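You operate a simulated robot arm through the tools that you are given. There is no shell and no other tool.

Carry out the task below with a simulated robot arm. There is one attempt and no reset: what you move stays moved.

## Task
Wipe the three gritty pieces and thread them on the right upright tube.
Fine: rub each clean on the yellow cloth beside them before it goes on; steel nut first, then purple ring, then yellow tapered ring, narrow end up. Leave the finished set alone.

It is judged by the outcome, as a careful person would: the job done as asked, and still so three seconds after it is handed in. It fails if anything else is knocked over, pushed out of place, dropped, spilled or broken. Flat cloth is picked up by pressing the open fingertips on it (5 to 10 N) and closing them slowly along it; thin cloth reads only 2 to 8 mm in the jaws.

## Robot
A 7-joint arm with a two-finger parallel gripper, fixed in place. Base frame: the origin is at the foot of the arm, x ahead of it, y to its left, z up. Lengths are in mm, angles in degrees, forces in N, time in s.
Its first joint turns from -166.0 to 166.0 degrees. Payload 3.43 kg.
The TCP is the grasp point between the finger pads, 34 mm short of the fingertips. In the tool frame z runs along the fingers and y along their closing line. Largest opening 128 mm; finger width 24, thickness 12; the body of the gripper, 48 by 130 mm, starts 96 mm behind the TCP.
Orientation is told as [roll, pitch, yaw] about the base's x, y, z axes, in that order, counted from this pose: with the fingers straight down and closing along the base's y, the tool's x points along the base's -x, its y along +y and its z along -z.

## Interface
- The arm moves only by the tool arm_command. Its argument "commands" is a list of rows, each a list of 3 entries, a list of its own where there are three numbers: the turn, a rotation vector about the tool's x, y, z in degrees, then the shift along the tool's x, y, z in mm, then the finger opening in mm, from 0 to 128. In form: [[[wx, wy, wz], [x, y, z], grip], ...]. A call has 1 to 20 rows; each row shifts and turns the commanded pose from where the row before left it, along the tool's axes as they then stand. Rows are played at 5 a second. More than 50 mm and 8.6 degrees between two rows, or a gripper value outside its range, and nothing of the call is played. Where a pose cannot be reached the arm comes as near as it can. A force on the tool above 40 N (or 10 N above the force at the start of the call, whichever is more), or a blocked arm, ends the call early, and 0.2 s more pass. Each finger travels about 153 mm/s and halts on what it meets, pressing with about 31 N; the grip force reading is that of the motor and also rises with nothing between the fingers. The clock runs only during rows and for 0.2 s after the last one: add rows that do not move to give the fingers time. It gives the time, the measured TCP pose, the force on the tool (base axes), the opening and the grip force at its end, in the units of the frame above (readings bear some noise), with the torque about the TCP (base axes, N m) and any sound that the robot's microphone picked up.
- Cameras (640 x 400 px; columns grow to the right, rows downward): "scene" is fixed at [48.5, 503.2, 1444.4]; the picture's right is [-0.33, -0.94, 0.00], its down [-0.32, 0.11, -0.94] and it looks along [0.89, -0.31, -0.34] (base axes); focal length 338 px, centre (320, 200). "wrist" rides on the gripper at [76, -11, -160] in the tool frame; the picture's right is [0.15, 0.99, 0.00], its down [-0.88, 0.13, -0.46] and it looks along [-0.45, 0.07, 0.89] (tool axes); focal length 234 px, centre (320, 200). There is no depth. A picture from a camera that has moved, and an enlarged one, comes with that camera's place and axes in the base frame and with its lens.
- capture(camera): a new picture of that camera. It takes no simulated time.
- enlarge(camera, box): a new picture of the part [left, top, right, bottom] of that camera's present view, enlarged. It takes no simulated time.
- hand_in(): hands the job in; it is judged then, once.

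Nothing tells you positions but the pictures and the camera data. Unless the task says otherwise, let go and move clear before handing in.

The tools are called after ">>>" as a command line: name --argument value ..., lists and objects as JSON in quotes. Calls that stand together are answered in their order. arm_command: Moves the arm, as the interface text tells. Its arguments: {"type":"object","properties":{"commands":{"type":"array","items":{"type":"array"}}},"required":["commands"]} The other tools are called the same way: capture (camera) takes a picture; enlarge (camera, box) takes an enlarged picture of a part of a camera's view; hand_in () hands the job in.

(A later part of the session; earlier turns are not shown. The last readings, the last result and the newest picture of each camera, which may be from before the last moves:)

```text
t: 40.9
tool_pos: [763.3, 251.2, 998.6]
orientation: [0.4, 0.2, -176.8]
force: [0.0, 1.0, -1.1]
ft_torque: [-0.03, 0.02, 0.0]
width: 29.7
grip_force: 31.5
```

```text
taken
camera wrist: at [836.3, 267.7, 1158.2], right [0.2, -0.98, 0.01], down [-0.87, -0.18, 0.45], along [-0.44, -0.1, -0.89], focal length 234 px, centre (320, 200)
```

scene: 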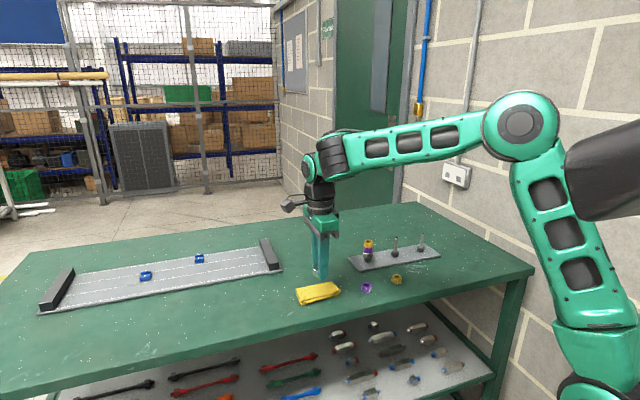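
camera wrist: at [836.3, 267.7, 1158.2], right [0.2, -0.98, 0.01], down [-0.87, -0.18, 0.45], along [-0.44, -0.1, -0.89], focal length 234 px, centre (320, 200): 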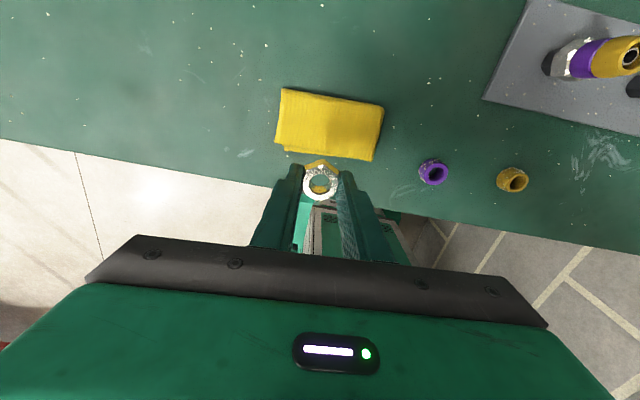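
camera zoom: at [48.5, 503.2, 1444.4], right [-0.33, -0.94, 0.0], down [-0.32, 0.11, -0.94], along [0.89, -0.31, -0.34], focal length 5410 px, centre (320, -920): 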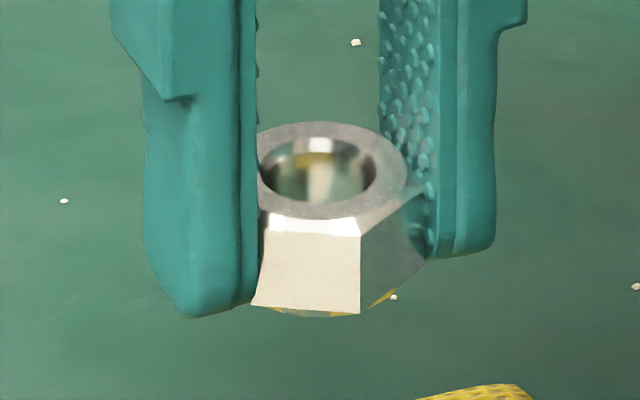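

The nut is clean on all visible faces. I'll lift, turn back to the starting yaw, and carry it toward the right tube.

>>> arm_command --commands '[[[0, 0, 0], [0, 0, -35], 24], [[0, 0, -8], [0, 0, 0], 24], [[0, 0, -8], [0, 0, 0], 24], [[0, 0, -8], [0, 0, 0], 24], [[0, 0, -8], [0, 0, 0], 24], [[0, 0, -8], [0, 0, 0], 24], [[0, 0, -8], [0, 0, 0], 24], [[0, 0, -8], [0, 0, 0], 24], [[0, 0, -8], [0, 0, 0], 24], [[0, 0, -8], [0, 0, 0], 24], [[0, 0, -8], [0, 0, 0], 24], [[0, 0, -8], [0, 0, 0], 24]]'

>>> arm_command --commands '[[[0, 0, -8], [0, 0, 0], 24], [[0, 0, -8], [0, 0, 0], 24], [[0, 0, -8], [0, 0, 0], 24], [[0, 0, -8], [0, 0, 0], 24], [[0, 0, -8], [0, 0, 0], 24], [[0, 0, -8], [0, 0, 0], 24], [[0, 0, -8], [0, 0, 0], 24], [[0, 0, -8], [0, 0, 0], 24], [[0, 0, -8], [0, 0, 0], 24], [[0, 0, -8], [0, 0, 0], 24], [[0, 0, -8], [0, 0, 0], 24], [[0, 0, 0], [0, 0, 0], 24], [[0, 0, 0], [0, 0, 0], 24]]'

```text
t: 43.5
tool_pos: [761.4, 249.6, 1032.7]
orientation: [0.3, -0.4, -88.5]
force: [0.2, 0.6, -0.2]
ft_torque: [0.03, 0.0, 0.0]
width: 29.4
grip_force: 31.1
```

```text
t: 46.3
tool_pos: [763.2, 250.0, 1034.0]
orientation: [-0.3, -0.1, -0.6]
force: [0.3, 0.2, -0.5]
ft_torque: [0.0, -0.02, 0.0]
width: 29.0
grip_force: 31.5
```

>>> arm_command --commands '[[[0, 0, 0], [-13, -43, 0], 24], [[0, 0, 0], [-13, -43, 0], 24], [[0, 0, 0], [-13, -43, 0], 24], [[0, 0, 0], [-13, -43, 0], 24], [[0, 0, 0], [-13, -43, 0], 24], [[0, 0, 0], [-13, -43, 0], 24], [[0, 0, 0], [-13, -43, 0], 24], [[0, 0, 0], [-13, -43, 0], 24], [[0, 0, 0], [-13, -43, 0], 24], [[0, 0, 0], [-5, -22, 0], 24], [[0, 0, 0], [0, 0, 0], 24], [[0, 0, 0], [0, 0, 0], 24]]'

>>> capture --camera "wrist"

>>> enlarge --camera "scene" --box '[340, 180, 480, 300]'

```text
t: 48.9
tool_pos: [879.3, -161.1, 1036.1]
orientation: [-0.3, -0.3, -0.7]
force: [-0.2, -0.2, 0.2]
ft_torque: [0.0, 0.02, 0.01]
width: 29.0
grip_force: 30.7
```

```text
taken
camera wrist: at [802.7, -170.0, 1194.8], right [-0.14, 0.99, -0.01], down [0.88, 0.12, 0.46], along [0.45, 0.06, -0.89], focal length 234 px, centre (320, 200)
```

wrist: 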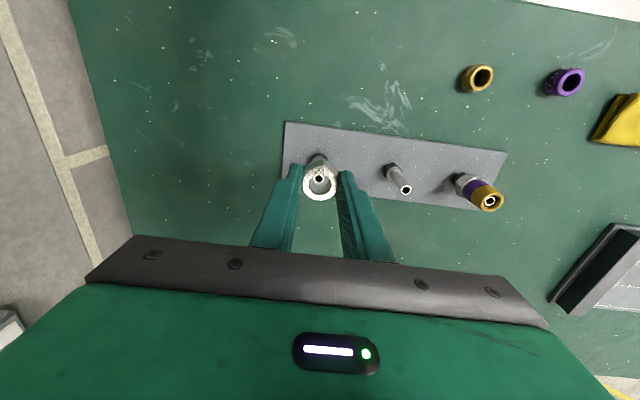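

```text
3.33 times, centred on (410, 240) of scene
camera zoom: at [48.5, 503.2, 1444.4], right [-0.33, -0.94, 0.0], down [-0.32, 0.11, -0.94], along [0.89, -0.31, -0.34], focal length 1127 px, centre (20, 67)
```

zoom: 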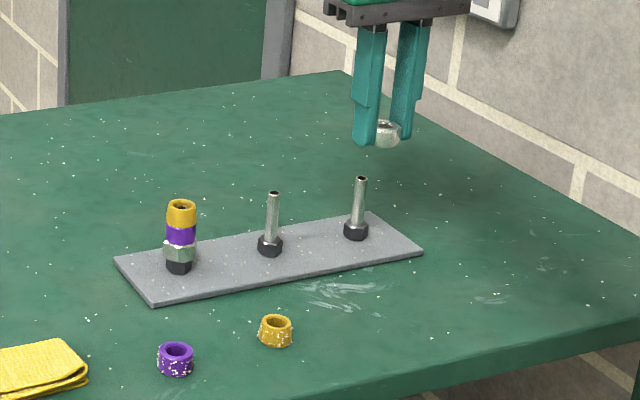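

>>> enlarge --camera "wrist" --box '[280, 140, 360, 200]'

>>> enlarge --camera "scene" --box '[410, 200, 460, 260]'

```text
6.67 times, centred on (320, 170) of wrist
camera zoom: at [802.7, -170.0, 1194.8], right [-0.14, 0.99, -0.01], down [0.88, 0.12, 0.46], along [0.45, 0.06, -0.89], focal length 1561 px, centre (320, 400)
```

zoom: 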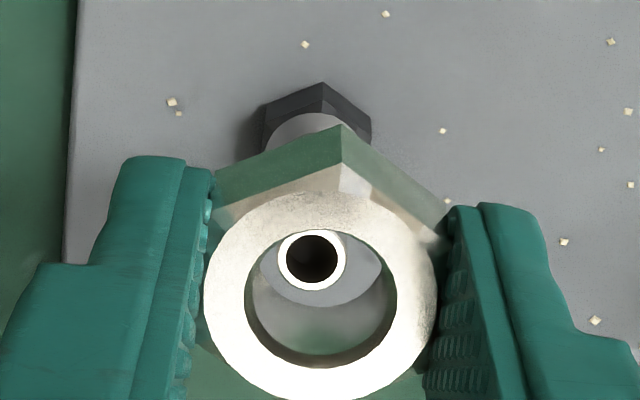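

```text
6.67 times, centred on (435, 230) of scene
camera zoom: at [48.5, 503.2, 1444.4], right [-0.33, -0.94, 0.0], down [-0.32, 0.11, -0.94], along [0.89, -0.31, -0.34], focal length 2254 px, centre (-447, 0)
```

zoom: 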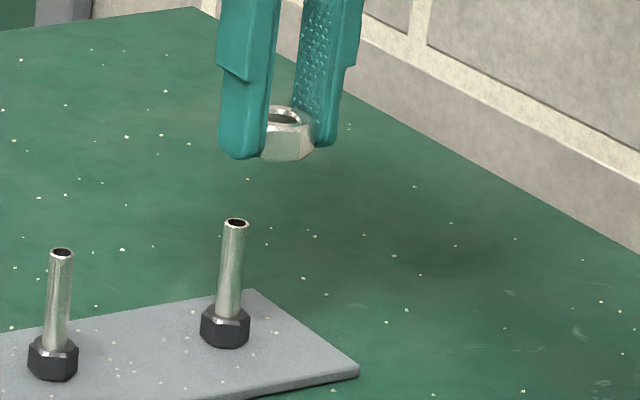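

The tube top is at about (901, -158, 954), the nut's hole near (878, -160); the nut slid up ~10 mm in the jaws earlier, so its bottom is about level with the fingertips. I move over the tube, still above it, and re-check.

>>> arm_command --commands '[[[0, 0, 0], [-12, 1, 0], 24], [[0, 0, 0], [-12, 1, 10], 24], [[0, 0, 0], [0, 0, 12], 24], [[0, 0, 0], [0, 0, 8], 24], [[0, 0, 0], [0, 0, 0], 24], [[0, 0, 0], [0, 0, 0], 24]]'

>>> enlarge --camera "wrist" --box '[280, 140, 360, 200]'

>>> enlarge --camera "scene" --box '[400, 200, 450, 260]'

```text
t: 50.3
tool_pos: [903.0, -160.0, 1007.3]
orientation: [-0.4, -0.1, -0.6]
force: [-0.1, 0.0, -1.1]
ft_torque: [0.03, 0.01, 0.03]
width: 29.3
grip_force: 31.0
```

```text
6.67 times, centred on (320, 170) of wrist
camera zoom: at [826.5, -167.9, 1165.1], right [-0.14, 0.99, -0.01], down [0.88, 0.12, 0.46], along [0.45, 0.06, -0.89], focal length 1561 px, centre (320, 400)
```

zoom: 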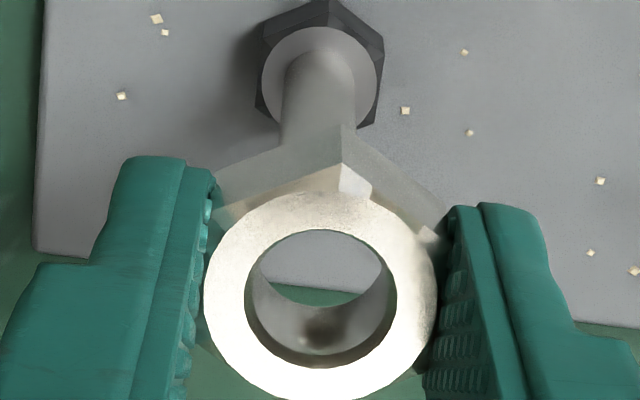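

```text
6.67 times, centred on (425, 230) of scene
camera zoom: at [48.5, 503.2, 1444.4], right [-0.33, -0.94, 0.0], down [-0.32, 0.11, -0.94], along [0.89, -0.31, -0.34], focal length 2254 px, centre (-380, 0)
```

zoom: 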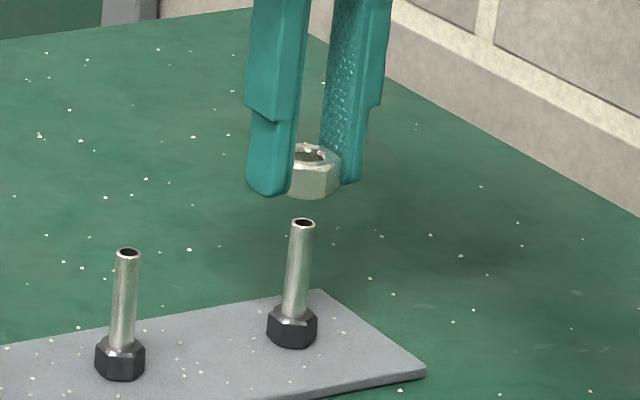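

Alignment looks within about 1 mm. I lower until just at the tube top and check through the hole.

>>> arm_command --commands '[[[0, 0, 0], [0, 0, 9], 24], [[0, 0, 0], [0, 0, 9], 24], [[0, 0, 0], [0, 0, 0], 24], [[0, 0, 0], [0, 0, 0], 24]]'

>>> enlarge --camera "wrist" --box '[280, 140, 360, 200]'

>>> enlarge --camera "scene" --box '[400, 200, 450, 260]'

```text
t: 51.3
tool_pos: [903.0, -158.2, 987.7]
orientation: [-0.3, -0.2, -0.6]
force: [-0.3, -0.9, -0.9]
ft_torque: [0.01, 0.0, -0.01]
width: 29.2
grip_force: 31.3
```

```text
6.67 times, centred on (320, 170) of wrist
camera zoom: at [826.3, -167.6, 1147.1], right [-0.14, 0.99, -0.01], down [0.88, 0.12, 0.46], along [0.45, 0.06, -0.89], focal length 1561 px, centre (320, 400)
```

zoom: 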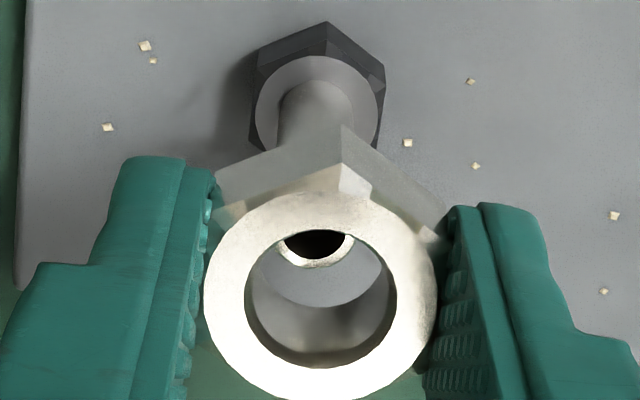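

```text
6.67 times, centred on (425, 230) of scene
camera zoom: at [48.5, 503.2, 1444.4], right [-0.33, -0.94, 0.0], down [-0.32, 0.11, -0.94], along [0.89, -0.31, -0.34], focal length 2254 px, centre (-380, 0)
```

zoom: 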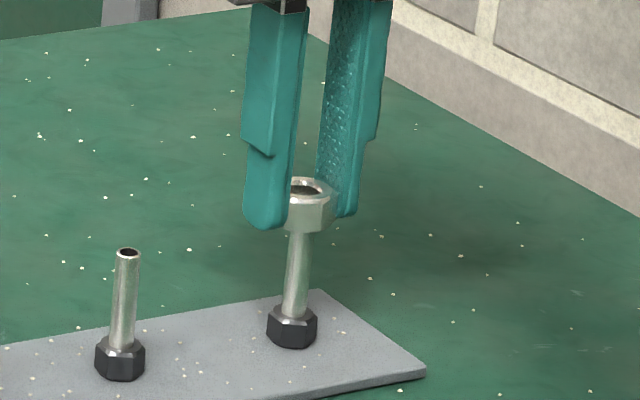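

The tube mouth shows inside the nut's hole, aligned within a millimetre. I continue lowering onto the tube.

>>> arm_command --commands '[[[0, 0, 0], [0, -0.6, 5], 24], [[0, 0, 0], [0, 0, 7], 24], [[0, 0, 0], [0, 0, 8], 24], [[0, 0, 0], [0, 0, 8], 24], [[0, 0, 0], [0, 0, 0], 24], [[0, 0, 0], [0, 0, 0], 24]]'

>>> enlarge --camera "wrist" --box '[280, 140, 360, 200]'

>>> enlarge --camera "scene" --box '[400, 200, 450, 260]'

```text
t: 52.7
tool_pos: [903.8, -159.9, 959.8]
orientation: [-0.3, -0.3, -0.6]
force: [0.3, 0.0, 0.1]
ft_torque: [0.0, 0.01, 0.0]
width: 29.4
grip_force: 31.2
```

```text
6.67 times, centred on (320, 170) of wrist
camera zoom: at [826.5, -169.2, 1118.8], right [-0.14, 0.99, -0.01], down [0.88, 0.12, 0.46], along [0.45, 0.06, -0.89], focal length 1561 px, centre (320, 400)
```

zoom: 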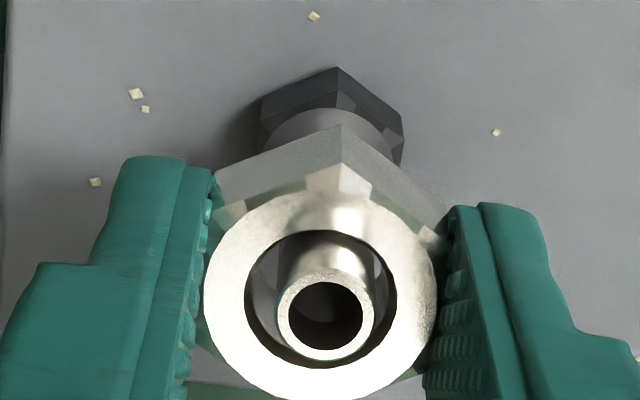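

```text
6.67 times, centred on (425, 230) of scene
camera zoom: at [48.5, 503.2, 1444.4], right [-0.33, -0.94, 0.0], down [-0.32, 0.11, -0.94], along [0.89, -0.31, -0.34], focal length 2254 px, centre (-380, 0)
```

zoom: 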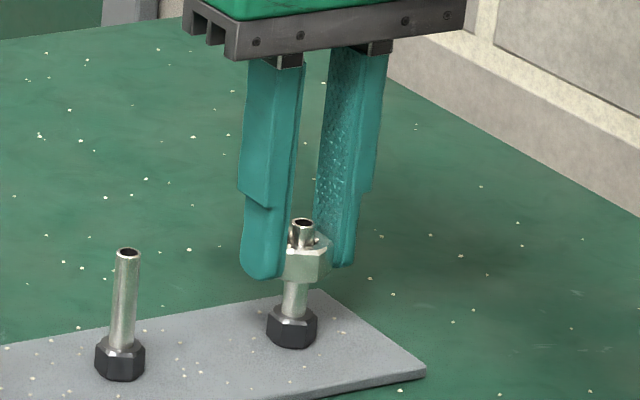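

The nut is on the tube. I lower it further toward the black hex base.

>>> arm_command --commands '[[[0, 0, 0], [0, 0, 5], 24], [[0, 0, 0], [0, 0, 5], 24], [[0, 0, 0], [0, 0, 0], 24], [[0, 0, 0], [0, 0, 0], 24]]'

>>> enlarge --camera "scene" --box '[400, 200, 450, 260]'

```text
t: 53.7
tool_pos: [903.3, -159.5, 949.1]
orientation: [-0.3, -0.2, -0.7]
force: [-1.2, -1.9, -0.2]
ft_torque: [-0.04, 0.03, 0.0]
width: 29.2
grip_force: 31.2
```

```text
6.67 times, centred on (425, 230) of scene
camera zoom: at [48.5, 503.2, 1444.4], right [-0.33, -0.94, 0.0], down [-0.32, 0.11, -0.94], along [0.89, -0.31, -0.34], focal length 2254 px, centre (-380, 0)
```

zoom: 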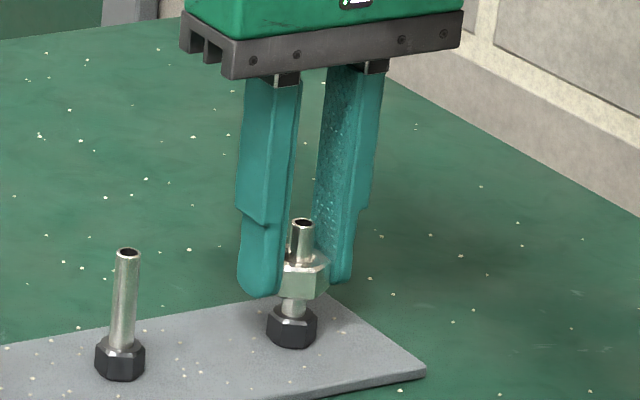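

>>> arm_command --commands '[[[0, 0, 0], [0, 0, 3], 24], [[0, 0, 0], [0, 0, 3], 24], [[0, 0, 0], [0, 0, 0], 24], [[0, 0, 0], [0, 0, 0], 24]]'

>>> arm_command --commands '[[[0, 0, 0], [0, 0, 1], 24], [[0, 0, 0], [0, 0, 1], 24], [[0, 0, 0], [0, 0, 0], 24]]'

>>> enlarge --camera "scene" --box '[400, 200, 450, 260]'

```text
t: 54.7
tool_pos: [902.7, -158.5, 944.3]
orientation: [-0.4, -0.2, -0.6]
force: [0.2, -0.1, -0.2]
ft_torque: [0.03, 0.0, -0.01]
width: 29.2
grip_force: 30.8
```

```text
t: 55.5
tool_pos: [903.3, -158.9, 940.7]
orientation: [-0.3, -0.2, -0.6]
force: [-0.5, -0.3, -1.7]
ft_torque: [-0.02, 0.03, -0.02]
width: 29.2
grip_force: 31.1
```

```text
6.67 times, centred on (425, 230) of scene
camera zoom: at [48.5, 503.2, 1444.4], right [-0.33, -0.94, 0.0], down [-0.32, 0.11, -0.94], along [0.89, -0.31, -0.34], focal length 2254 px, centre (-380, 0)
```

zoom: 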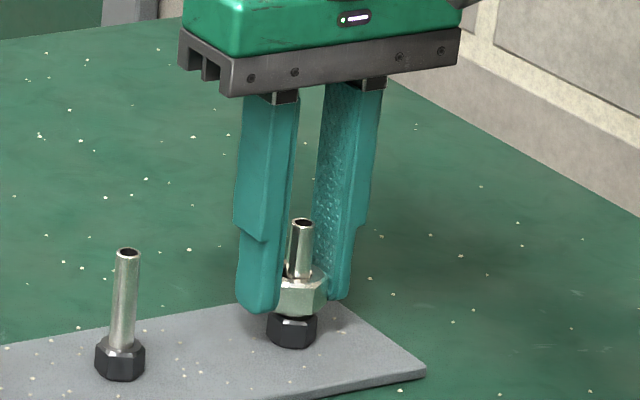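

Nearly seated. A few more careful 1 mm steps until it touches the base.

>>> arm_command --commands '[[[0, 0, 0], [0, 0, 1], 24], [[0, 0, 0], [0, 0, 1], 24], [[0, 0, 0], [0, 0, 0], 24]]'

>>> arm_command --commands '[[[0, 0, 0], [0, 0, 1], 24], [[0, 0, 0], [0, 0, 0], 24]]'

>>> enlarge --camera "scene" --box '[400, 200, 450, 260]'

```text
t: 56.3
tool_pos: [904.3, -159.5, 939.7]
orientation: [-0.3, -0.2, -0.6]
force: [-0.9, -1.4, -0.9]
ft_torque: [0.01, 0.01, 0.0]
width: 29.0
grip_force: 30.8
```

```text
t: 56.9
tool_pos: [902.9, -158.9, 940.0]
orientation: [-0.3, -0.2, -0.7]
force: [-1.7, -1.4, 0.9]
ft_torque: [-0.1, 0.03, -0.01]
width: 29.6
grip_force: 30.6
```

```text
6.67 times, centred on (425, 230) of scene
camera zoom: at [48.5, 503.2, 1444.4], right [-0.33, -0.94, 0.0], down [-0.32, 0.11, -0.94], along [0.89, -0.31, -0.34], focal length 2254 px, centre (-380, 0)
```

zoom: 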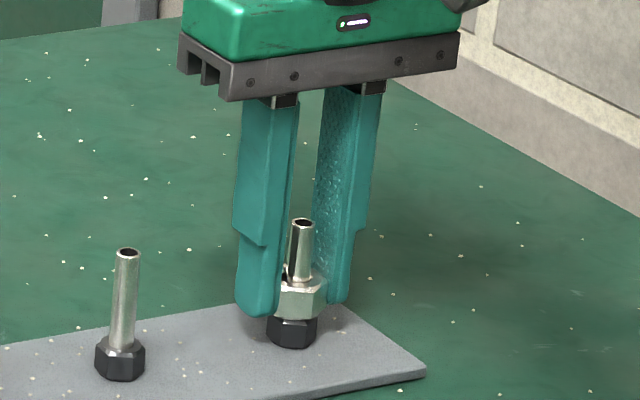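

The nut rests at the base. I open the fingers gently and rise.

>>> arm_command --commands '[[[0, 0, 0], [0, 0, 0], 33], [[0, 0, 0], [0, 0, 0], 40], [[0, 0, 0], [0, 0, 0], 50], [[0, 0, 0], [0, 0, 0], 60], [[0, 0, 0], [0, 0, -10], 60], [[0, 0, 0], [0, 0, -25], 60], [[0, 0, 0], [0, 0, -35], 60], [[0, 0, 0], [15, 0, -25], 60], [[0, 0, 0], [15, 0, 0], 60], [[0, 0, 0], [0, 0, 0], 60]]'

>>> enlarge --camera "scene" --box '[400, 200, 450, 260]'

>>> enlarge --camera "wrist" --box '[270, 130, 370, 230]'

```text
t: 59.1
tool_pos: [871.3, -157.0, 1036.1]
orientation: [-0.2, -0.2, -0.5]
force: [-0.2, 0.1, 0.4]
ft_torque: [-0.01, 0.03, 0.0]
width: 60.1
grip_force: 0.0
```

```text
6.67 times, centred on (425, 230) of scene
camera zoom: at [48.5, 503.2, 1444.4], right [-0.33, -0.94, 0.0], down [-0.32, 0.11, -0.94], along [0.89, -0.31, -0.34], focal length 2254 px, centre (-380, 0)
```

zoom: 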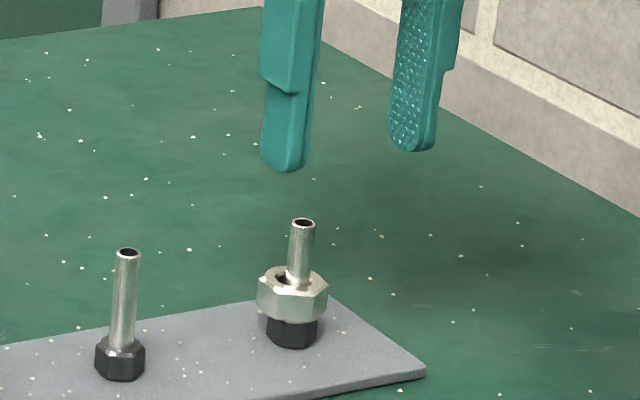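

```text
4.00 times, centred on (320, 180) of wrist
camera zoom: at [795.0, -166.8, 1194.1], right [-0.14, 0.99, -0.01], down [0.88, 0.12, 0.46], along [0.45, 0.06, -0.89], focal length 937 px, centre (320, 280)
```

zoom: 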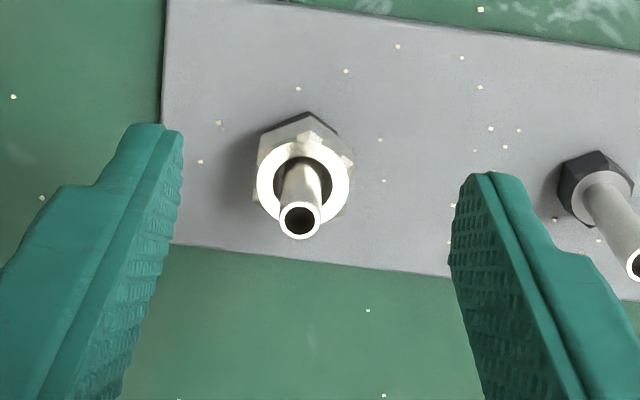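

The nut is seated and clean all round. Next is the purple ring near (766, 104); I move above it.

>>> arm_command --commands '[[[0, 0, 0], [17, 43, 0], 60], [[0, 0, 0], [17, 43, 0], 70], [[0, 0, 0], [17, 43, 0], 70], [[0, 0, 0], [17, 43, 0], 70], [[0, 0, 0], [17, 43, 0], 70], [[0, 0, 0], [17, 43, 0], 70], [[0, 0, 0], [0, 0, 35], 70], [[0, 0, 0], [0, 0, 35], 70], [[0, 0, 0], [0, 0, 0], 70], [[0, 0, 0], [0, 0, 0], 70]]'

>>> capture --camera "wrist"

>>> enlarge --camera "scene" --box '[310, 220, 420, 300]'

```text
t: 61.3
tool_pos: [772.8, 101.0, 961.6]
orientation: [-0.3, -0.2, -0.6]
force: [0.1, 0.4, 0.6]
ft_torque: [0.01, 0.0, 0.01]
width: 70.3
grip_force: 0.0
```

```text
taken
camera wrist: at [696.3, 91.0, 1120.9], right [-0.14, 0.99, -0.01], down [0.88, 0.12, 0.46], along [0.45, 0.06, -0.89], focal length 234 px, centre (320, 200)
```

wrist: 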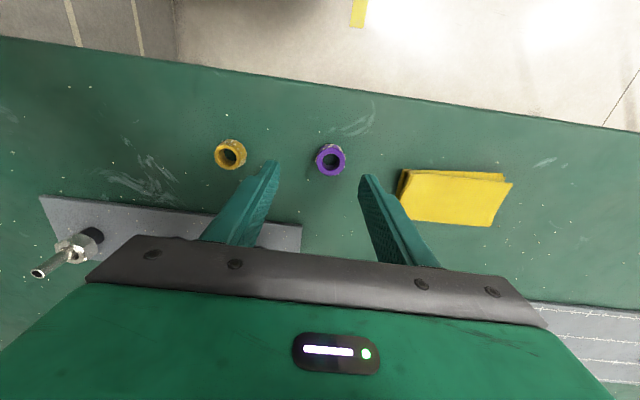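

```text
5.00 times, centred on (365, 260) of scene
camera zoom: at [48.5, 503.2, 1444.4], right [-0.33, -0.94, 0.0], down [-0.32, 0.11, -0.94], along [0.89, -0.31, -0.34], focal length 1691 px, centre (95, -100)
```

zoom: 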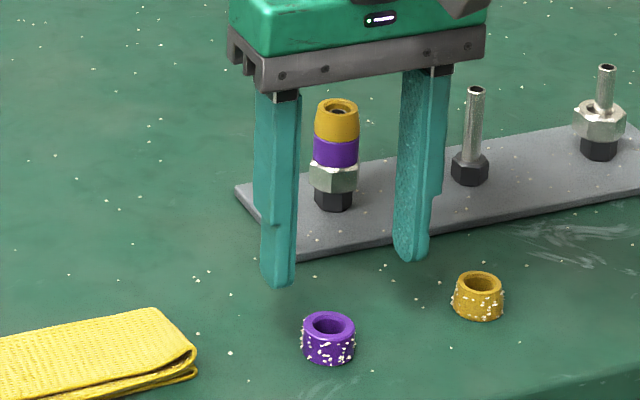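

The purple ring is at about (766, 112). I adjust and descend around it.

>>> arm_command --commands '[[[0, 0, 0], [6, 10.5, 0], 70], [[0, 0, 0], [0, 0, 16], 70], [[0, 0, 0], [0, 0, 16], 70], [[0, 0, 0], [0, 0, 0], 60], [[0, 0, 0], [0, 0, 0], 60]]'

>>> enlarge --camera "wrist" --box '[240, 130, 400, 230]'

>>> enlarge --camera "scene" --box '[310, 220, 420, 300]'

```text
t: 62.5
tool_pos: [766.5, 110.2, 929.0]
orientation: [-0.3, -0.2, -0.7]
force: [-0.7, 0.1, 1.1]
ft_torque: [0.02, -0.01, 0.0]
width: 60.2
grip_force: 0.1
```

```text
4.00 times, centred on (320, 180) of wrist
camera zoom: at [691.2, 102.1, 1087.4], right [-0.14, 0.99, -0.01], down [0.88, 0.12, 0.46], along [0.45, 0.06, -0.89], focal length 937 px, centre (320, 280)
```

zoom: 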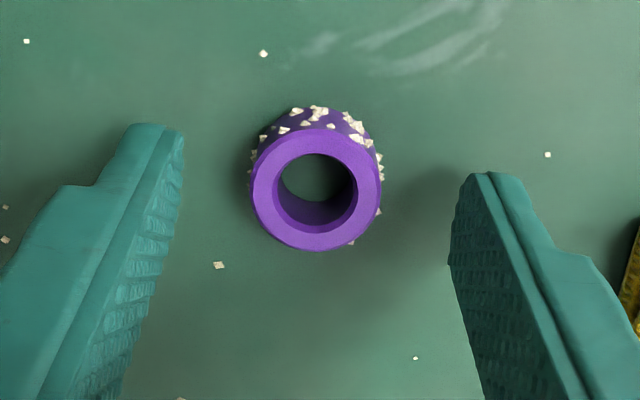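

```text
5.00 times, centred on (365, 260) of scene
camera zoom: at [48.5, 503.2, 1444.4], right [-0.33, -0.94, 0.0], down [-0.32, 0.11, -0.94], along [0.89, -0.31, -0.34], focal length 1691 px, centre (95, -100)
```

zoom: 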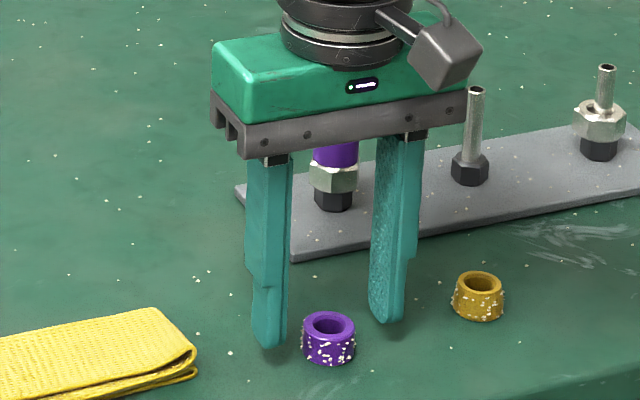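

>>> arm_command --commands '[[[0, 0, 0], [0, 1.5, 5], 60], [[0, 0, 0], [0, 0, 5], 55], [[0, 0, 0], [0, 0, 0], 48], [[0, 0, 0], [0, 0, 0], 42], [[0, 0, 0], [0, 0, 0], 36], [[0, 0, 0], [0, 0, 0], 30], [[0, 0, 0], [0, 0, 0], 26], [[0, 0, 0], [0, 0, 0], 22], [[0, 0, 0], [0, 0, 0], 22]]'

>>> enlarge --camera "wrist" --box '[240, 130, 400, 230]'

>>> enlarge --camera "scene" --box '[310, 220, 420, 300]'

```text
t: 64.5
tool_pos: [767.8, 112.6, 918.7]
orientation: [-0.2, -0.2, -0.6]
force: [-0.9, -0.2, 1.6]
ft_torque: [0.0, -0.02, 0.03]
width: 27.8
grip_force: 30.7
```

```text
4.00 times, centred on (320, 180) of wrist
camera zoom: at [691.4, 103.2, 1077.6], right [-0.14, 0.99, -0.01], down [0.88, 0.12, 0.46], along [0.45, 0.06, -0.89], focal length 937 px, centre (320, 280)
```

zoom: 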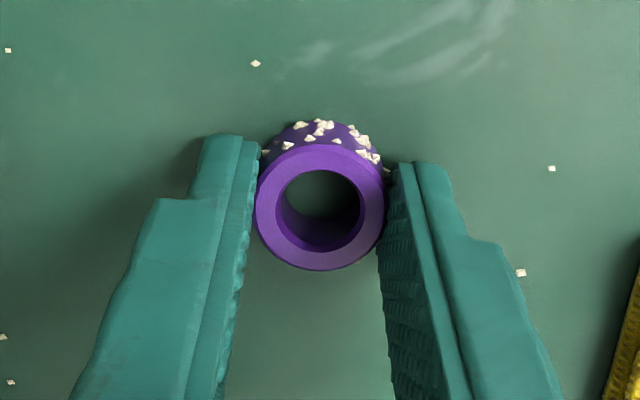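

```text
5.00 times, centred on (365, 260) of scene
camera zoom: at [48.5, 503.2, 1444.4], right [-0.33, -0.94, 0.0], down [-0.32, 0.11, -0.94], along [0.89, -0.31, -0.34], focal length 1691 px, centre (95, -100)
```

zoom: 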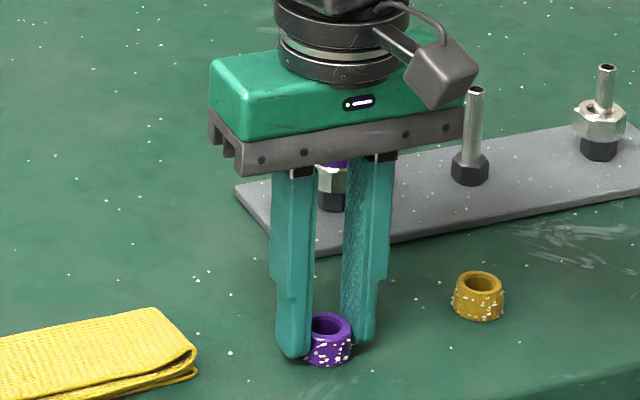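

The purple ring is held. I lift it, move above the cloth and tilt 45° so its side will meet the cloth.

>>> arm_command --commands '[[[0, 0, 0], [0, 0, -10], 22], [[0, 0, 0], [0, 0, -25], 22], [[0, 0, 0], [0, 0, -25], 22], [[0, 0, 0], [0, 45, 0], 22], [[0, 0, 0], [0, 45, 0], 22], [[0, 0, 0], [0, 45, 0], 22], [[0, -7.5, 0], [0, 0, 0], 22], [[0, -7.5, 0], [0, 0, 0], 22], [[0, -7.5, 0], [0, 0, 0], 22], [[0, -7.5, 0], [0, 0, 0], 22], [[0, -7.5, 0], [0, 0, 0], 22], [[0, -7.5, 0], [0, 0, 0], 22], [[0, 0, 0], [0, 0, 0], 22], [[0, 0, 0], [0, 0, 0], 22]]'

>>> capture --camera "wrist"

>>> enlarge --camera "scene" --box '[270, 220, 390, 310]'

```text
t: 67.5
tool_pos: [769.7, 248.4, 978.7]
orientation: [-0.4, -45.3, -0.2]
force: [-0.5, 1.2, -0.8]
ft_torque: [0.01, 0.01, 0.02]
width: 27.8
grip_force: 31.2
```

```text
taken
camera wrist: at [602.9, 238.9, 1037.0], right [-0.09, 0.99, -0.11], down [0.3, 0.13, 0.95], along [0.95, 0.05, -0.31], focal length 234 px, centre (320, 200)
```

wrist: 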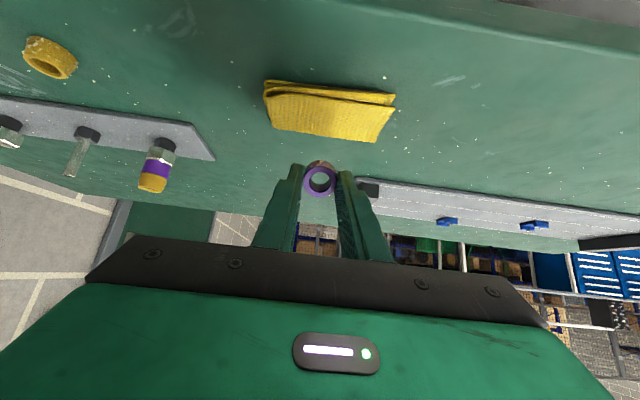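

```text
4.44 times, centred on (330, 265) of scene
camera zoom: at [48.5, 503.2, 1444.4], right [-0.33, -0.94, 0.0], down [-0.32, 0.11, -0.94], along [0.89, -0.31, -0.34], focal length 1503 px, centre (276, -89)
```

zoom: 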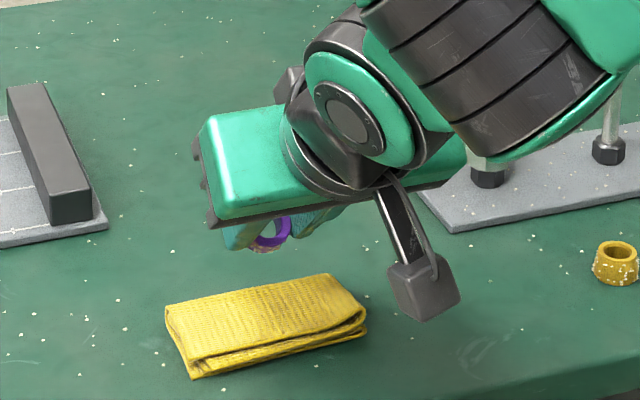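

>>> arm_command --commands '[[[0, 0, 0], [3.5, 0, -3.6], 22], [[0, 0, 0], [10, 0, 9.8], 22], [[0, 0, 0], [7.1, 0, 7], 22], [[0, 0, 0], [2.8, 0, 2.8], 22], [[0, 0, 0], [0, 0, 0], 22], [[0, 0, 0], [0, 0, 0], 22]]'

>>> arm_command --commands '[[[0, 0, 0], [1.4, 0, 1.4], 22], [[0, 0, 0], [1.4, 0, 1.4], 22], [[0, 0, 0], [0, 0, 0], 22], [[0, 0, 0], [0, 0, 0], 22]]'

>>> enlarge --camera "scene" --box '[270, 220, 390, 310]'

```text
t: 68.9
tool_pos: [764.2, 248.5, 950.9]
orientation: [-0.5, -45.2, -0.3]
force: [0.2, -0.7, -0.6]
ft_torque: [-0.04, 0.02, -0.02]
width: 27.9
grip_force: 31.0
```

```text
t: 69.9
tool_pos: [763.9, 248.7, 947.2]
orientation: [-0.5, -45.2, -0.3]
force: [0.6, -0.5, -0.5]
ft_torque: [0.01, 0.02, -0.01]
width: 27.7
grip_force: 30.7
```

```text
4.44 times, centred on (330, 265) of scene
camera zoom: at [48.5, 503.2, 1444.4], right [-0.33, -0.94, 0.0], down [-0.32, 0.11, -0.94], along [0.89, -0.31, -0.34], focal length 1503 px, centre (276, -89)
```

zoom: 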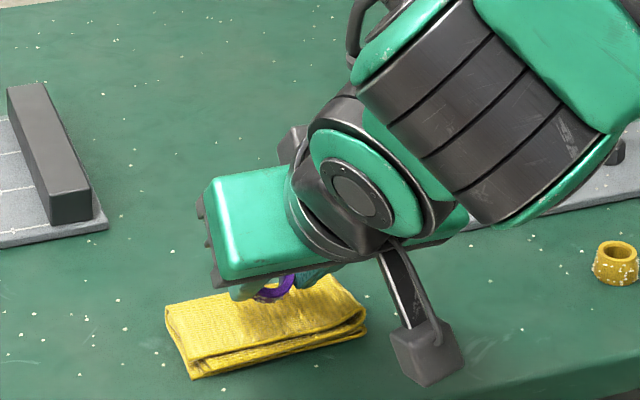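

>>> arm_command --commands '[[[0, 0, 0], [0.7, 0, 0.7], 22], [[0, 0, 0], [0.7, 0, 0.7], 22], [[0, 0, 0], [0, 0, 0], 22]]'

>>> arm_command --commands '[[[0, 0, 0], [0.7, 0, 0.7], 22], [[0, 0, 0], [0, 0, 0], 22], [[0, 0, 0], [0, 0, 0], 22]]'

>>> arm_command --commands '[[[0, 0, 0], [0.7, 0, 0.7], 22], [[0, 0, 0], [0, 0, 0], 22], [[0, 0, 0], [0, 0, 0], 22]]'

```text
t: 70.7
tool_pos: [765.2, 247.3, 945.0]
orientation: [-0.3, -45.2, -0.3]
force: [-0.2, -0.5, -0.6]
ft_torque: [0.01, -0.02, -0.04]
width: 27.9
grip_force: 31.0
```

```text
t: 71.5
tool_pos: [765.7, 246.7, 943.7]
orientation: [-0.4, -45.2, -0.3]
force: [-0.2, 0.4, 0.1]
ft_torque: [0.01, 0.05, -0.02]
width: 27.8
grip_force: 30.4
```

```text
t: 72.3
tool_pos: [762.8, 247.1, 944.0]
orientation: [-0.4, -45.3, -0.2]
force: [-0.3, 0.4, -0.2]
ft_torque: [-0.01, 0.02, 0.0]
width: 27.5
grip_force: 31.1
```

>>> arm_command --commands '[[[0, 0, 0], [0.7, 0, 0.7], 22], [[0, 0, 0], [0, 0, 0], 22], [[0, 0, 0], [0, 0, 0], 22]]'

>>> arm_command --commands '[[[0, 0, 0], [0.7, 0, 0.7], 22], [[0, 0, 0], [0, 0, 0], 22], [[0, 0, 0], [0, 0, 0], 22]]'

```text
t: 73.1
tool_pos: [763.8, 247.2, 941.7]
orientation: [-0.4, -45.2, -0.3]
force: [0.1, 0.4, 0.4]
ft_torque: [0.04, -0.02, 0.02]
width: 27.7
grip_force: 31.1
```

```text
t: 73.9
tool_pos: [764.5, 246.9, 942.7]
orientation: [-0.4, -45.2, -0.4]
force: [-0.1, 0.0, 0.5]
ft_torque: [-0.04, 0.02, 0.02]
width: 27.8
grip_force: 31.1
```

>>> arm_command --commands '[[[0, 0, 0], [0.7, 0, 0.7], 22], [[0, 0, 0], [0, 0, 0], 22], [[0, 0, 0], [0, 0, 0], 22]]'

>>> arm_command --commands '[[[0, 0, 0], [0.7, 0, 0.7], 22], [[0, 0, 0], [0, 0, 0], 22], [[0, 0, 0], [0, 0, 0], 22]]'

>>> enlarge --camera "wrist" --box '[240, 90, 400, 210]'

```text
t: 74.7
tool_pos: [766.4, 248.1, 941.5]
orientation: [-0.3, -45.3, -0.5]
force: [1.0, -0.4, 10.1]
ft_torque: [-0.06, -0.22, -0.01]
width: 27.7
grip_force: 31.2
```

```text
t: 75.5
tool_pos: [766.1, 247.7, 940.7]
orientation: [-0.3, -45.3, -0.4]
force: [-0.2, 0.5, 21.2]
ft_torque: [0.07, -0.36, 0.03]
width: 27.7
grip_force: 30.8
```

```text
3.33 times, centred on (320, 150) of wrist
camera zoom: at [598.2, 238.3, 998.5], right [-0.09, 0.99, -0.11], down [0.3, 0.13, 0.95], along [0.95, 0.06, -0.31], focal length 781 px, centre (320, 367)
```

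zoom: 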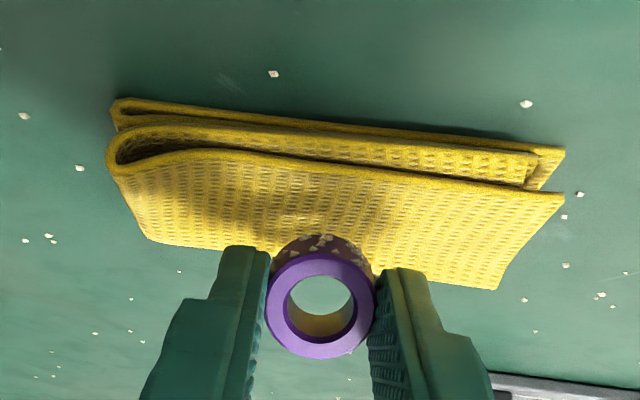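

Contact with ~20 N; I ease off slightly and rub sideways.

>>> arm_command --commands '[[[0, 0, 0], [-0.3, 0, -0.3], 22], [[0, 0, 0], [0, 8, 0], 22], [[0, 0, 0], [0, 8, 0], 22], [[0, 0, 0], [0, -8, 0], 22], [[0, 0, 0], [0, -8, 0], 22], [[0, 0, 0], [0, -8, 0], 22], [[0, 0, 0], [0, -8, 0], 22], [[0, 0, 0], [0, 8, 0], 22], [[0, 0, 0], [0, 8, 0], 22], [[0, 0, 0], [0, 8, 0], 22], [[0, 0, 0], [0, 8, 0], 22], [[0, 0, 0], [0, -8, 0], 22], [[0, 0, 0], [0, -8, 0], 22], [[0, 0, 0], [0, -8, 0], 22], [[0, 0, 0], [0, -8, 0], 22], [[0, 0, 0], [0, 8, 0], 22], [[0, 0, 0], [0, 8, 0], 22], [[0, 0, 0], [0, 0, 0], 22]]'

>>> enlarge --camera "wrist" --box '[240, 90, 400, 210]'

>>> enlarge --camera "scene" --box '[270, 220, 390, 310]'

```text
t: 79.3
tool_pos: [764.7, 247.8, 939.0]
orientation: [-0.3, -45.2, -0.3]
force: [2.3, -4.3, 11.3]
ft_torque: [-0.16, -0.29, -0.1]
width: 27.4
grip_force: 31.0
```

```text
3.33 times, centred on (320, 150) of wrist
camera zoom: at [597.6, 238.1, 997.9], right [-0.09, 0.99, -0.11], down [0.3, 0.13, 0.95], along [0.95, 0.05, -0.31], focal length 781 px, centre (320, 367)
```

zoom: 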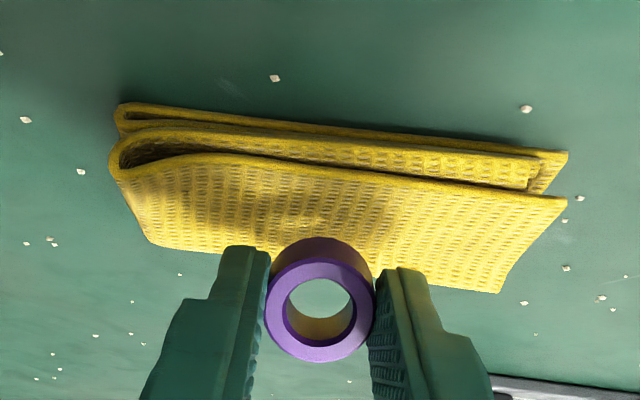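

```text
4.44 times, centred on (330, 265) of scene
camera zoom: at [48.5, 503.2, 1444.4], right [-0.33, -0.94, 0.0], down [-0.32, 0.11, -0.94], along [0.89, -0.31, -0.34], focal length 1503 px, centre (276, -89)
```

zoom: 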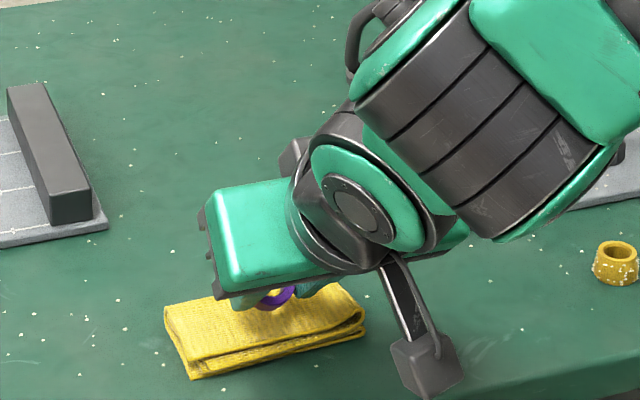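

The purple ring is clean. I lift, straighten, and carry it to the right tube.

>>> arm_command --commands '[[[0, 0, 0], [-14, 0, -14], 22], [[0, 0, 0], [-25, 0, -25], 22], [[0, 0, 0], [-26, 0, -26], 22], [[0, 7.53, 0], [0, 0, 0], 22], [[0, 7.53, 0], [0, 0, 0], 22], [[0, 7.53, 0], [0, 0, 0], 22], [[0, 7.53, 0], [0, 0, 0], 22], [[0, 7.53, 0], [0, 0, 0], 22], [[0, 7.53, 0], [0, 0, 0], 22], [[0, 0, 0], [-15, -45, 0], 22], [[0, 0, 0], [-15, -45, 0], 22], [[0, 0, 0], [-15, -45, 0], 22], [[0, 0, 0], [-15, -45, 0], 22], [[0, 0, 0], [-15, -45, 0], 22], [[0, 0, 0], [-15, -45, 0], 22], [[0, 0, 0], [-15, -45, 0], 22], [[0, 0, 0], [-15, -45, 0], 22], [[0, 0, 0], [-14, -45, 0], 22], [[0, 0, 0], [0, 0, 0], 22], [[0, 0, 0], [0, 0, 0], 22]]'

>>> capture --camera "wrist"

>>> enlarge --camera "scene" --box '[390, 190, 460, 260]'

```text
t: 83.5
tool_pos: [893.6, -158.1, 1032.2]
orientation: [-0.3, 0.1, -0.6]
force: [0.7, -0.2, -0.5]
ft_torque: [-0.02, 0.04, -0.01]
width: 27.8
grip_force: 31.3
```

```text
taken
camera wrist: at [816.8, -167.0, 1192.3], right [-0.14, 0.99, -0.01], down [0.88, 0.12, 0.46], along [0.45, 0.06, -0.89], focal length 234 px, centre (320, 200)
```

wrist: 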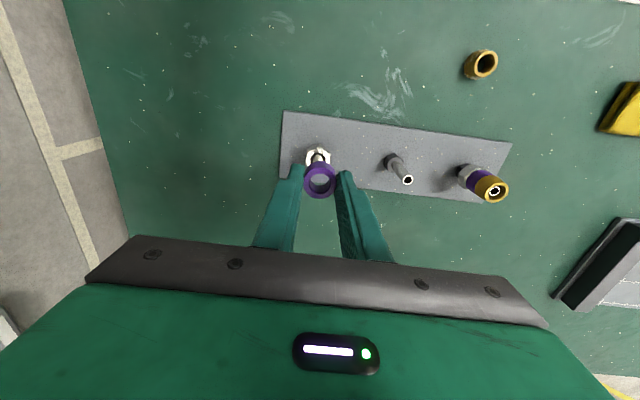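

```text
5.71 times, centred on (425, 225) of scene
camera zoom: at [48.5, 503.2, 1444.4], right [-0.33, -0.94, 0.0], down [-0.32, 0.11, -0.94], along [0.89, -0.31, -0.34], focal length 1932 px, centre (-280, 57)
```

zoom: 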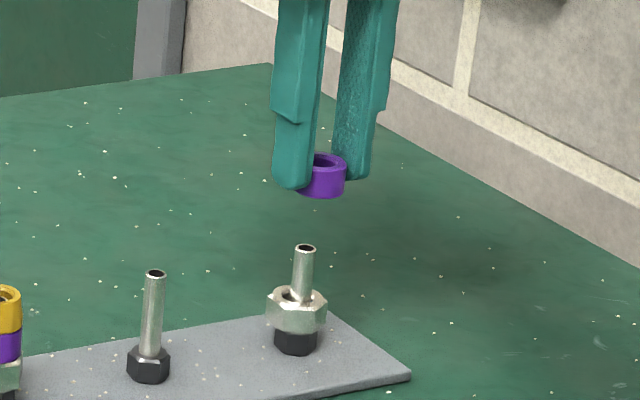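

>>> arm_command --commands '[[[0, 0, 0], [-9.5, -1, 0], 22], [[0, 0, 0], [0, 0, 12], 22], [[0, 0, 0], [0, 0, 12], 22], [[0, 0, 0], [0, 0, 8], 22], [[0, 0, 0], [0, 0, 4], 22], [[0, 0, 0], [0, 0, 0], 22], [[0, 0, 0], [0, 0, 0], 22]]'

>>> enlarge --camera "wrist" --box '[280, 140, 360, 200]'

>>> enlarge --camera "scene" --box '[400, 200, 450, 260]'

```text
t: 85.1
tool_pos: [904.3, -159.1, 998.9]
orientation: [-0.3, 0.0, -0.5]
force: [0.2, 0.8, -1.2]
ft_torque: [0.0, 0.0, 0.02]
width: 27.6
grip_force: 31.7
```

```text
6.67 times, centred on (320, 170) of wrist
camera zoom: at [827.7, -168.5, 1157.5], right [-0.14, 0.99, -0.01], down [0.88, 0.12, 0.46], along [0.45, 0.06, -0.89], focal length 1561 px, centre (320, 400)
```

zoom: 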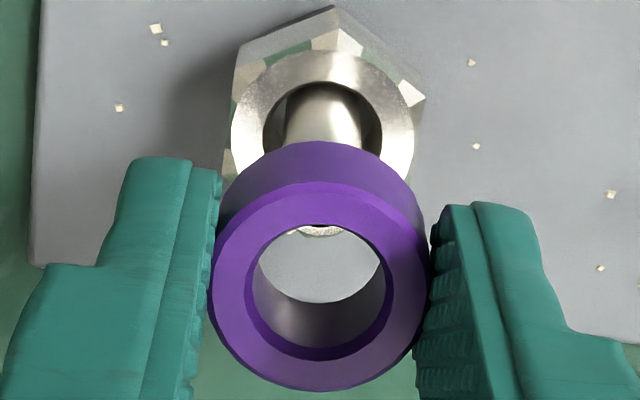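

```text
6.67 times, centred on (425, 230) of scene
camera zoom: at [48.5, 503.2, 1444.4], right [-0.33, -0.94, 0.0], down [-0.32, 0.11, -0.94], along [0.89, -0.31, -0.34], focal length 2254 px, centre (-380, 0)
```

zoom: 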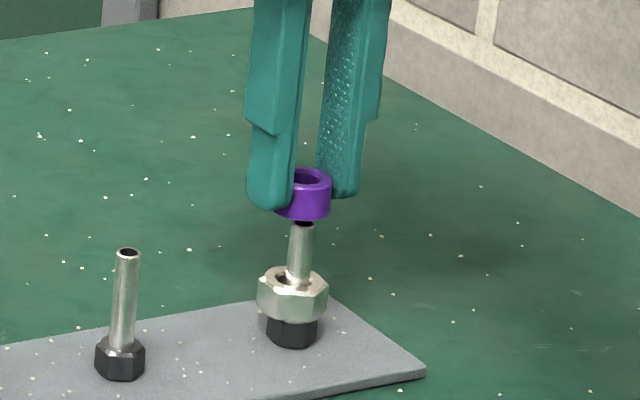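

The ring is about 5 mm too far in +x relative to the tube. I raise slightly, shift back and re-check.

>>> arm_command --commands '[[[0, 0, 0], [0, 0, -4], 22], [[0, 0, 0], [5, 0, 0], 22], [[0, 0, 0], [0, 0, 4], 22], [[0, 0, 0], [0, 0, 0], 22], [[0, 0, 0], [0, 0, 0], 22]]'

>>> enlarge --camera "wrist" --box '[280, 140, 360, 200]'

>>> enlarge --camera "scene" --box '[400, 200, 450, 260]'

```text
t: 86.3
tool_pos: [899.4, -159.7, 999.0]
orientation: [-0.3, 0.0, -0.6]
force: [0.0, 0.0, -0.3]
ft_torque: [-0.05, -0.01, 0.03]
width: 27.6
grip_force: 30.8
```

```text
6.67 times, centred on (320, 170) of wrist
camera zoom: at [823.1, -169.2, 1157.5], right [-0.14, 0.99, -0.01], down [0.88, 0.12, 0.46], along [0.45, 0.06, -0.89], focal length 1561 px, centre (320, 400)
```

zoom: 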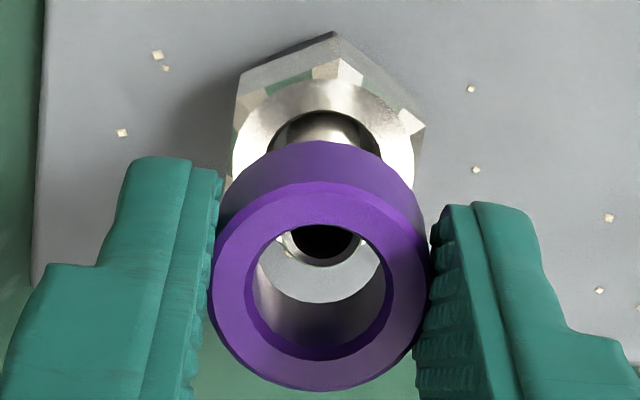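

```text
6.67 times, centred on (425, 230) of scene
camera zoom: at [48.5, 503.2, 1444.4], right [-0.33, -0.94, 0.0], down [-0.32, 0.11, -0.94], along [0.89, -0.31, -0.34], focal length 2254 px, centre (-380, 0)
```

zoom: 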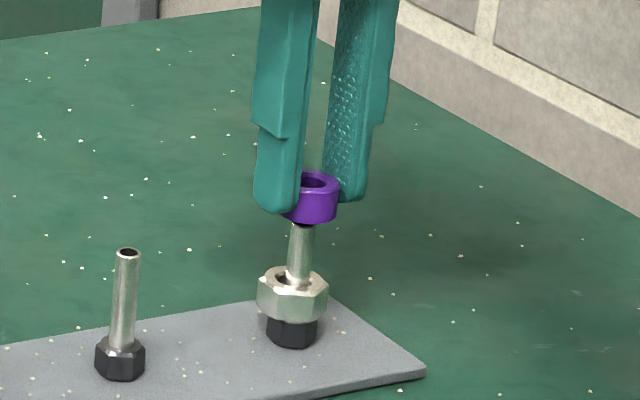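

>>> arm_command --commands '[[[0, 0, 0], [2, 0.3, 0], 22], [[0, 0, 0], [0, 0, 3], 22], [[0, 0, 0], [0, 0, 3], 22], [[0, 0, 0], [0, 0, 0], 22], [[0, 0, 0], [0, 0, 0], 22]]'

>>> enlarge --camera "wrist" --box '[280, 140, 360, 200]'

>>> enlarge --camera "scene" --box '[400, 200, 450, 260]'

```text
t: 87.5
tool_pos: [897.8, -160.2, 991.5]
orientation: [-0.2, -0.1, -0.5]
force: [-0.2, -0.1, 0.3]
ft_torque: [0.02, 0.0, -0.01]
width: 27.7
grip_force: 30.7
```

```text
6.67 times, centred on (320, 170) of wrist
camera zoom: at [821.1, -168.8, 1151.3], right [-0.14, 0.99, -0.01], down [0.88, 0.12, 0.46], along [0.45, 0.06, -0.89], focal length 1561 px, centre (320, 400)
```

zoom: 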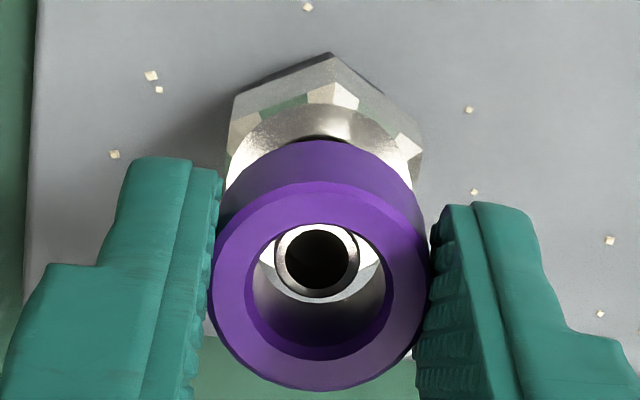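

```text
6.67 times, centred on (425, 230) of scene
camera zoom: at [48.5, 503.2, 1444.4], right [-0.33, -0.94, 0.0], down [-0.32, 0.11, -0.94], along [0.89, -0.31, -0.34], focal length 2254 px, centre (-380, 0)
```

zoom: 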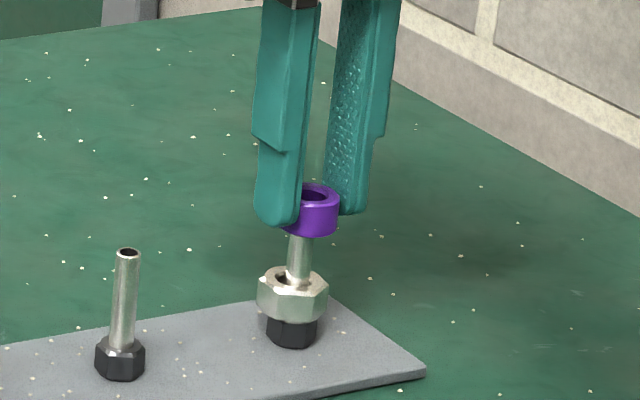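

The tube is inside the ring. I lower it further.

>>> arm_command --commands '[[[0, 0, 0], [0, -0.4, 5], 22], [[0, 0, 0], [0, 0, 5], 22], [[0, 0, 0], [0, 0, 4], 22], [[0, 0, 0], [0, 0, 0], 22], [[0, 0, 0], [0, 0, 0], 22]]'

>>> enlarge --camera "wrist" --box '[280, 140, 360, 200]'

>>> enlarge --camera "scene" --box '[400, 200, 450, 260]'

```text
t: 88.7
tool_pos: [897.2, -160.3, 977.6]
orientation: [-0.4, 0.0, -0.7]
force: [0.2, 0.2, -0.9]
ft_torque: [0.0, 0.0, 0.02]
width: 27.4
grip_force: 30.8
```

```text
6.67 times, centred on (320, 170) of wrist
camera zoom: at [820.8, -169.1, 1136.5], right [-0.14, 0.99, -0.01], down [0.88, 0.12, 0.45], along [0.45, 0.06, -0.89], focal length 1561 px, centre (320, 400)
```

zoom: 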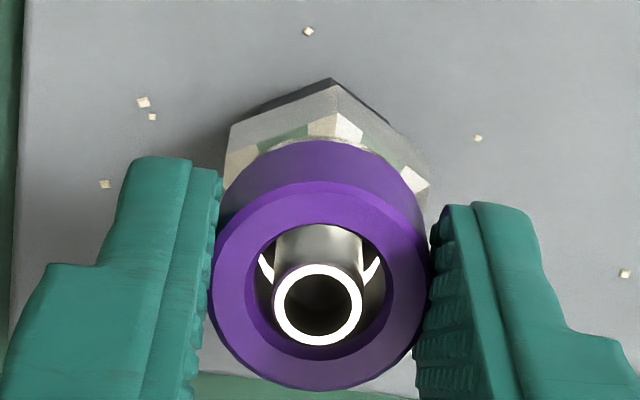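

```text
6.67 times, centred on (425, 230) of scene
camera zoom: at [48.5, 503.2, 1444.4], right [-0.33, -0.94, 0.0], down [-0.32, 0.11, -0.94], along [0.89, -0.31, -0.34], focal length 2254 px, centre (-380, 0)
```

zoom: 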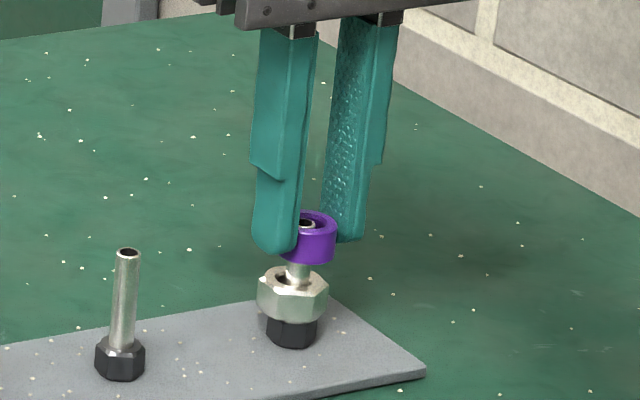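

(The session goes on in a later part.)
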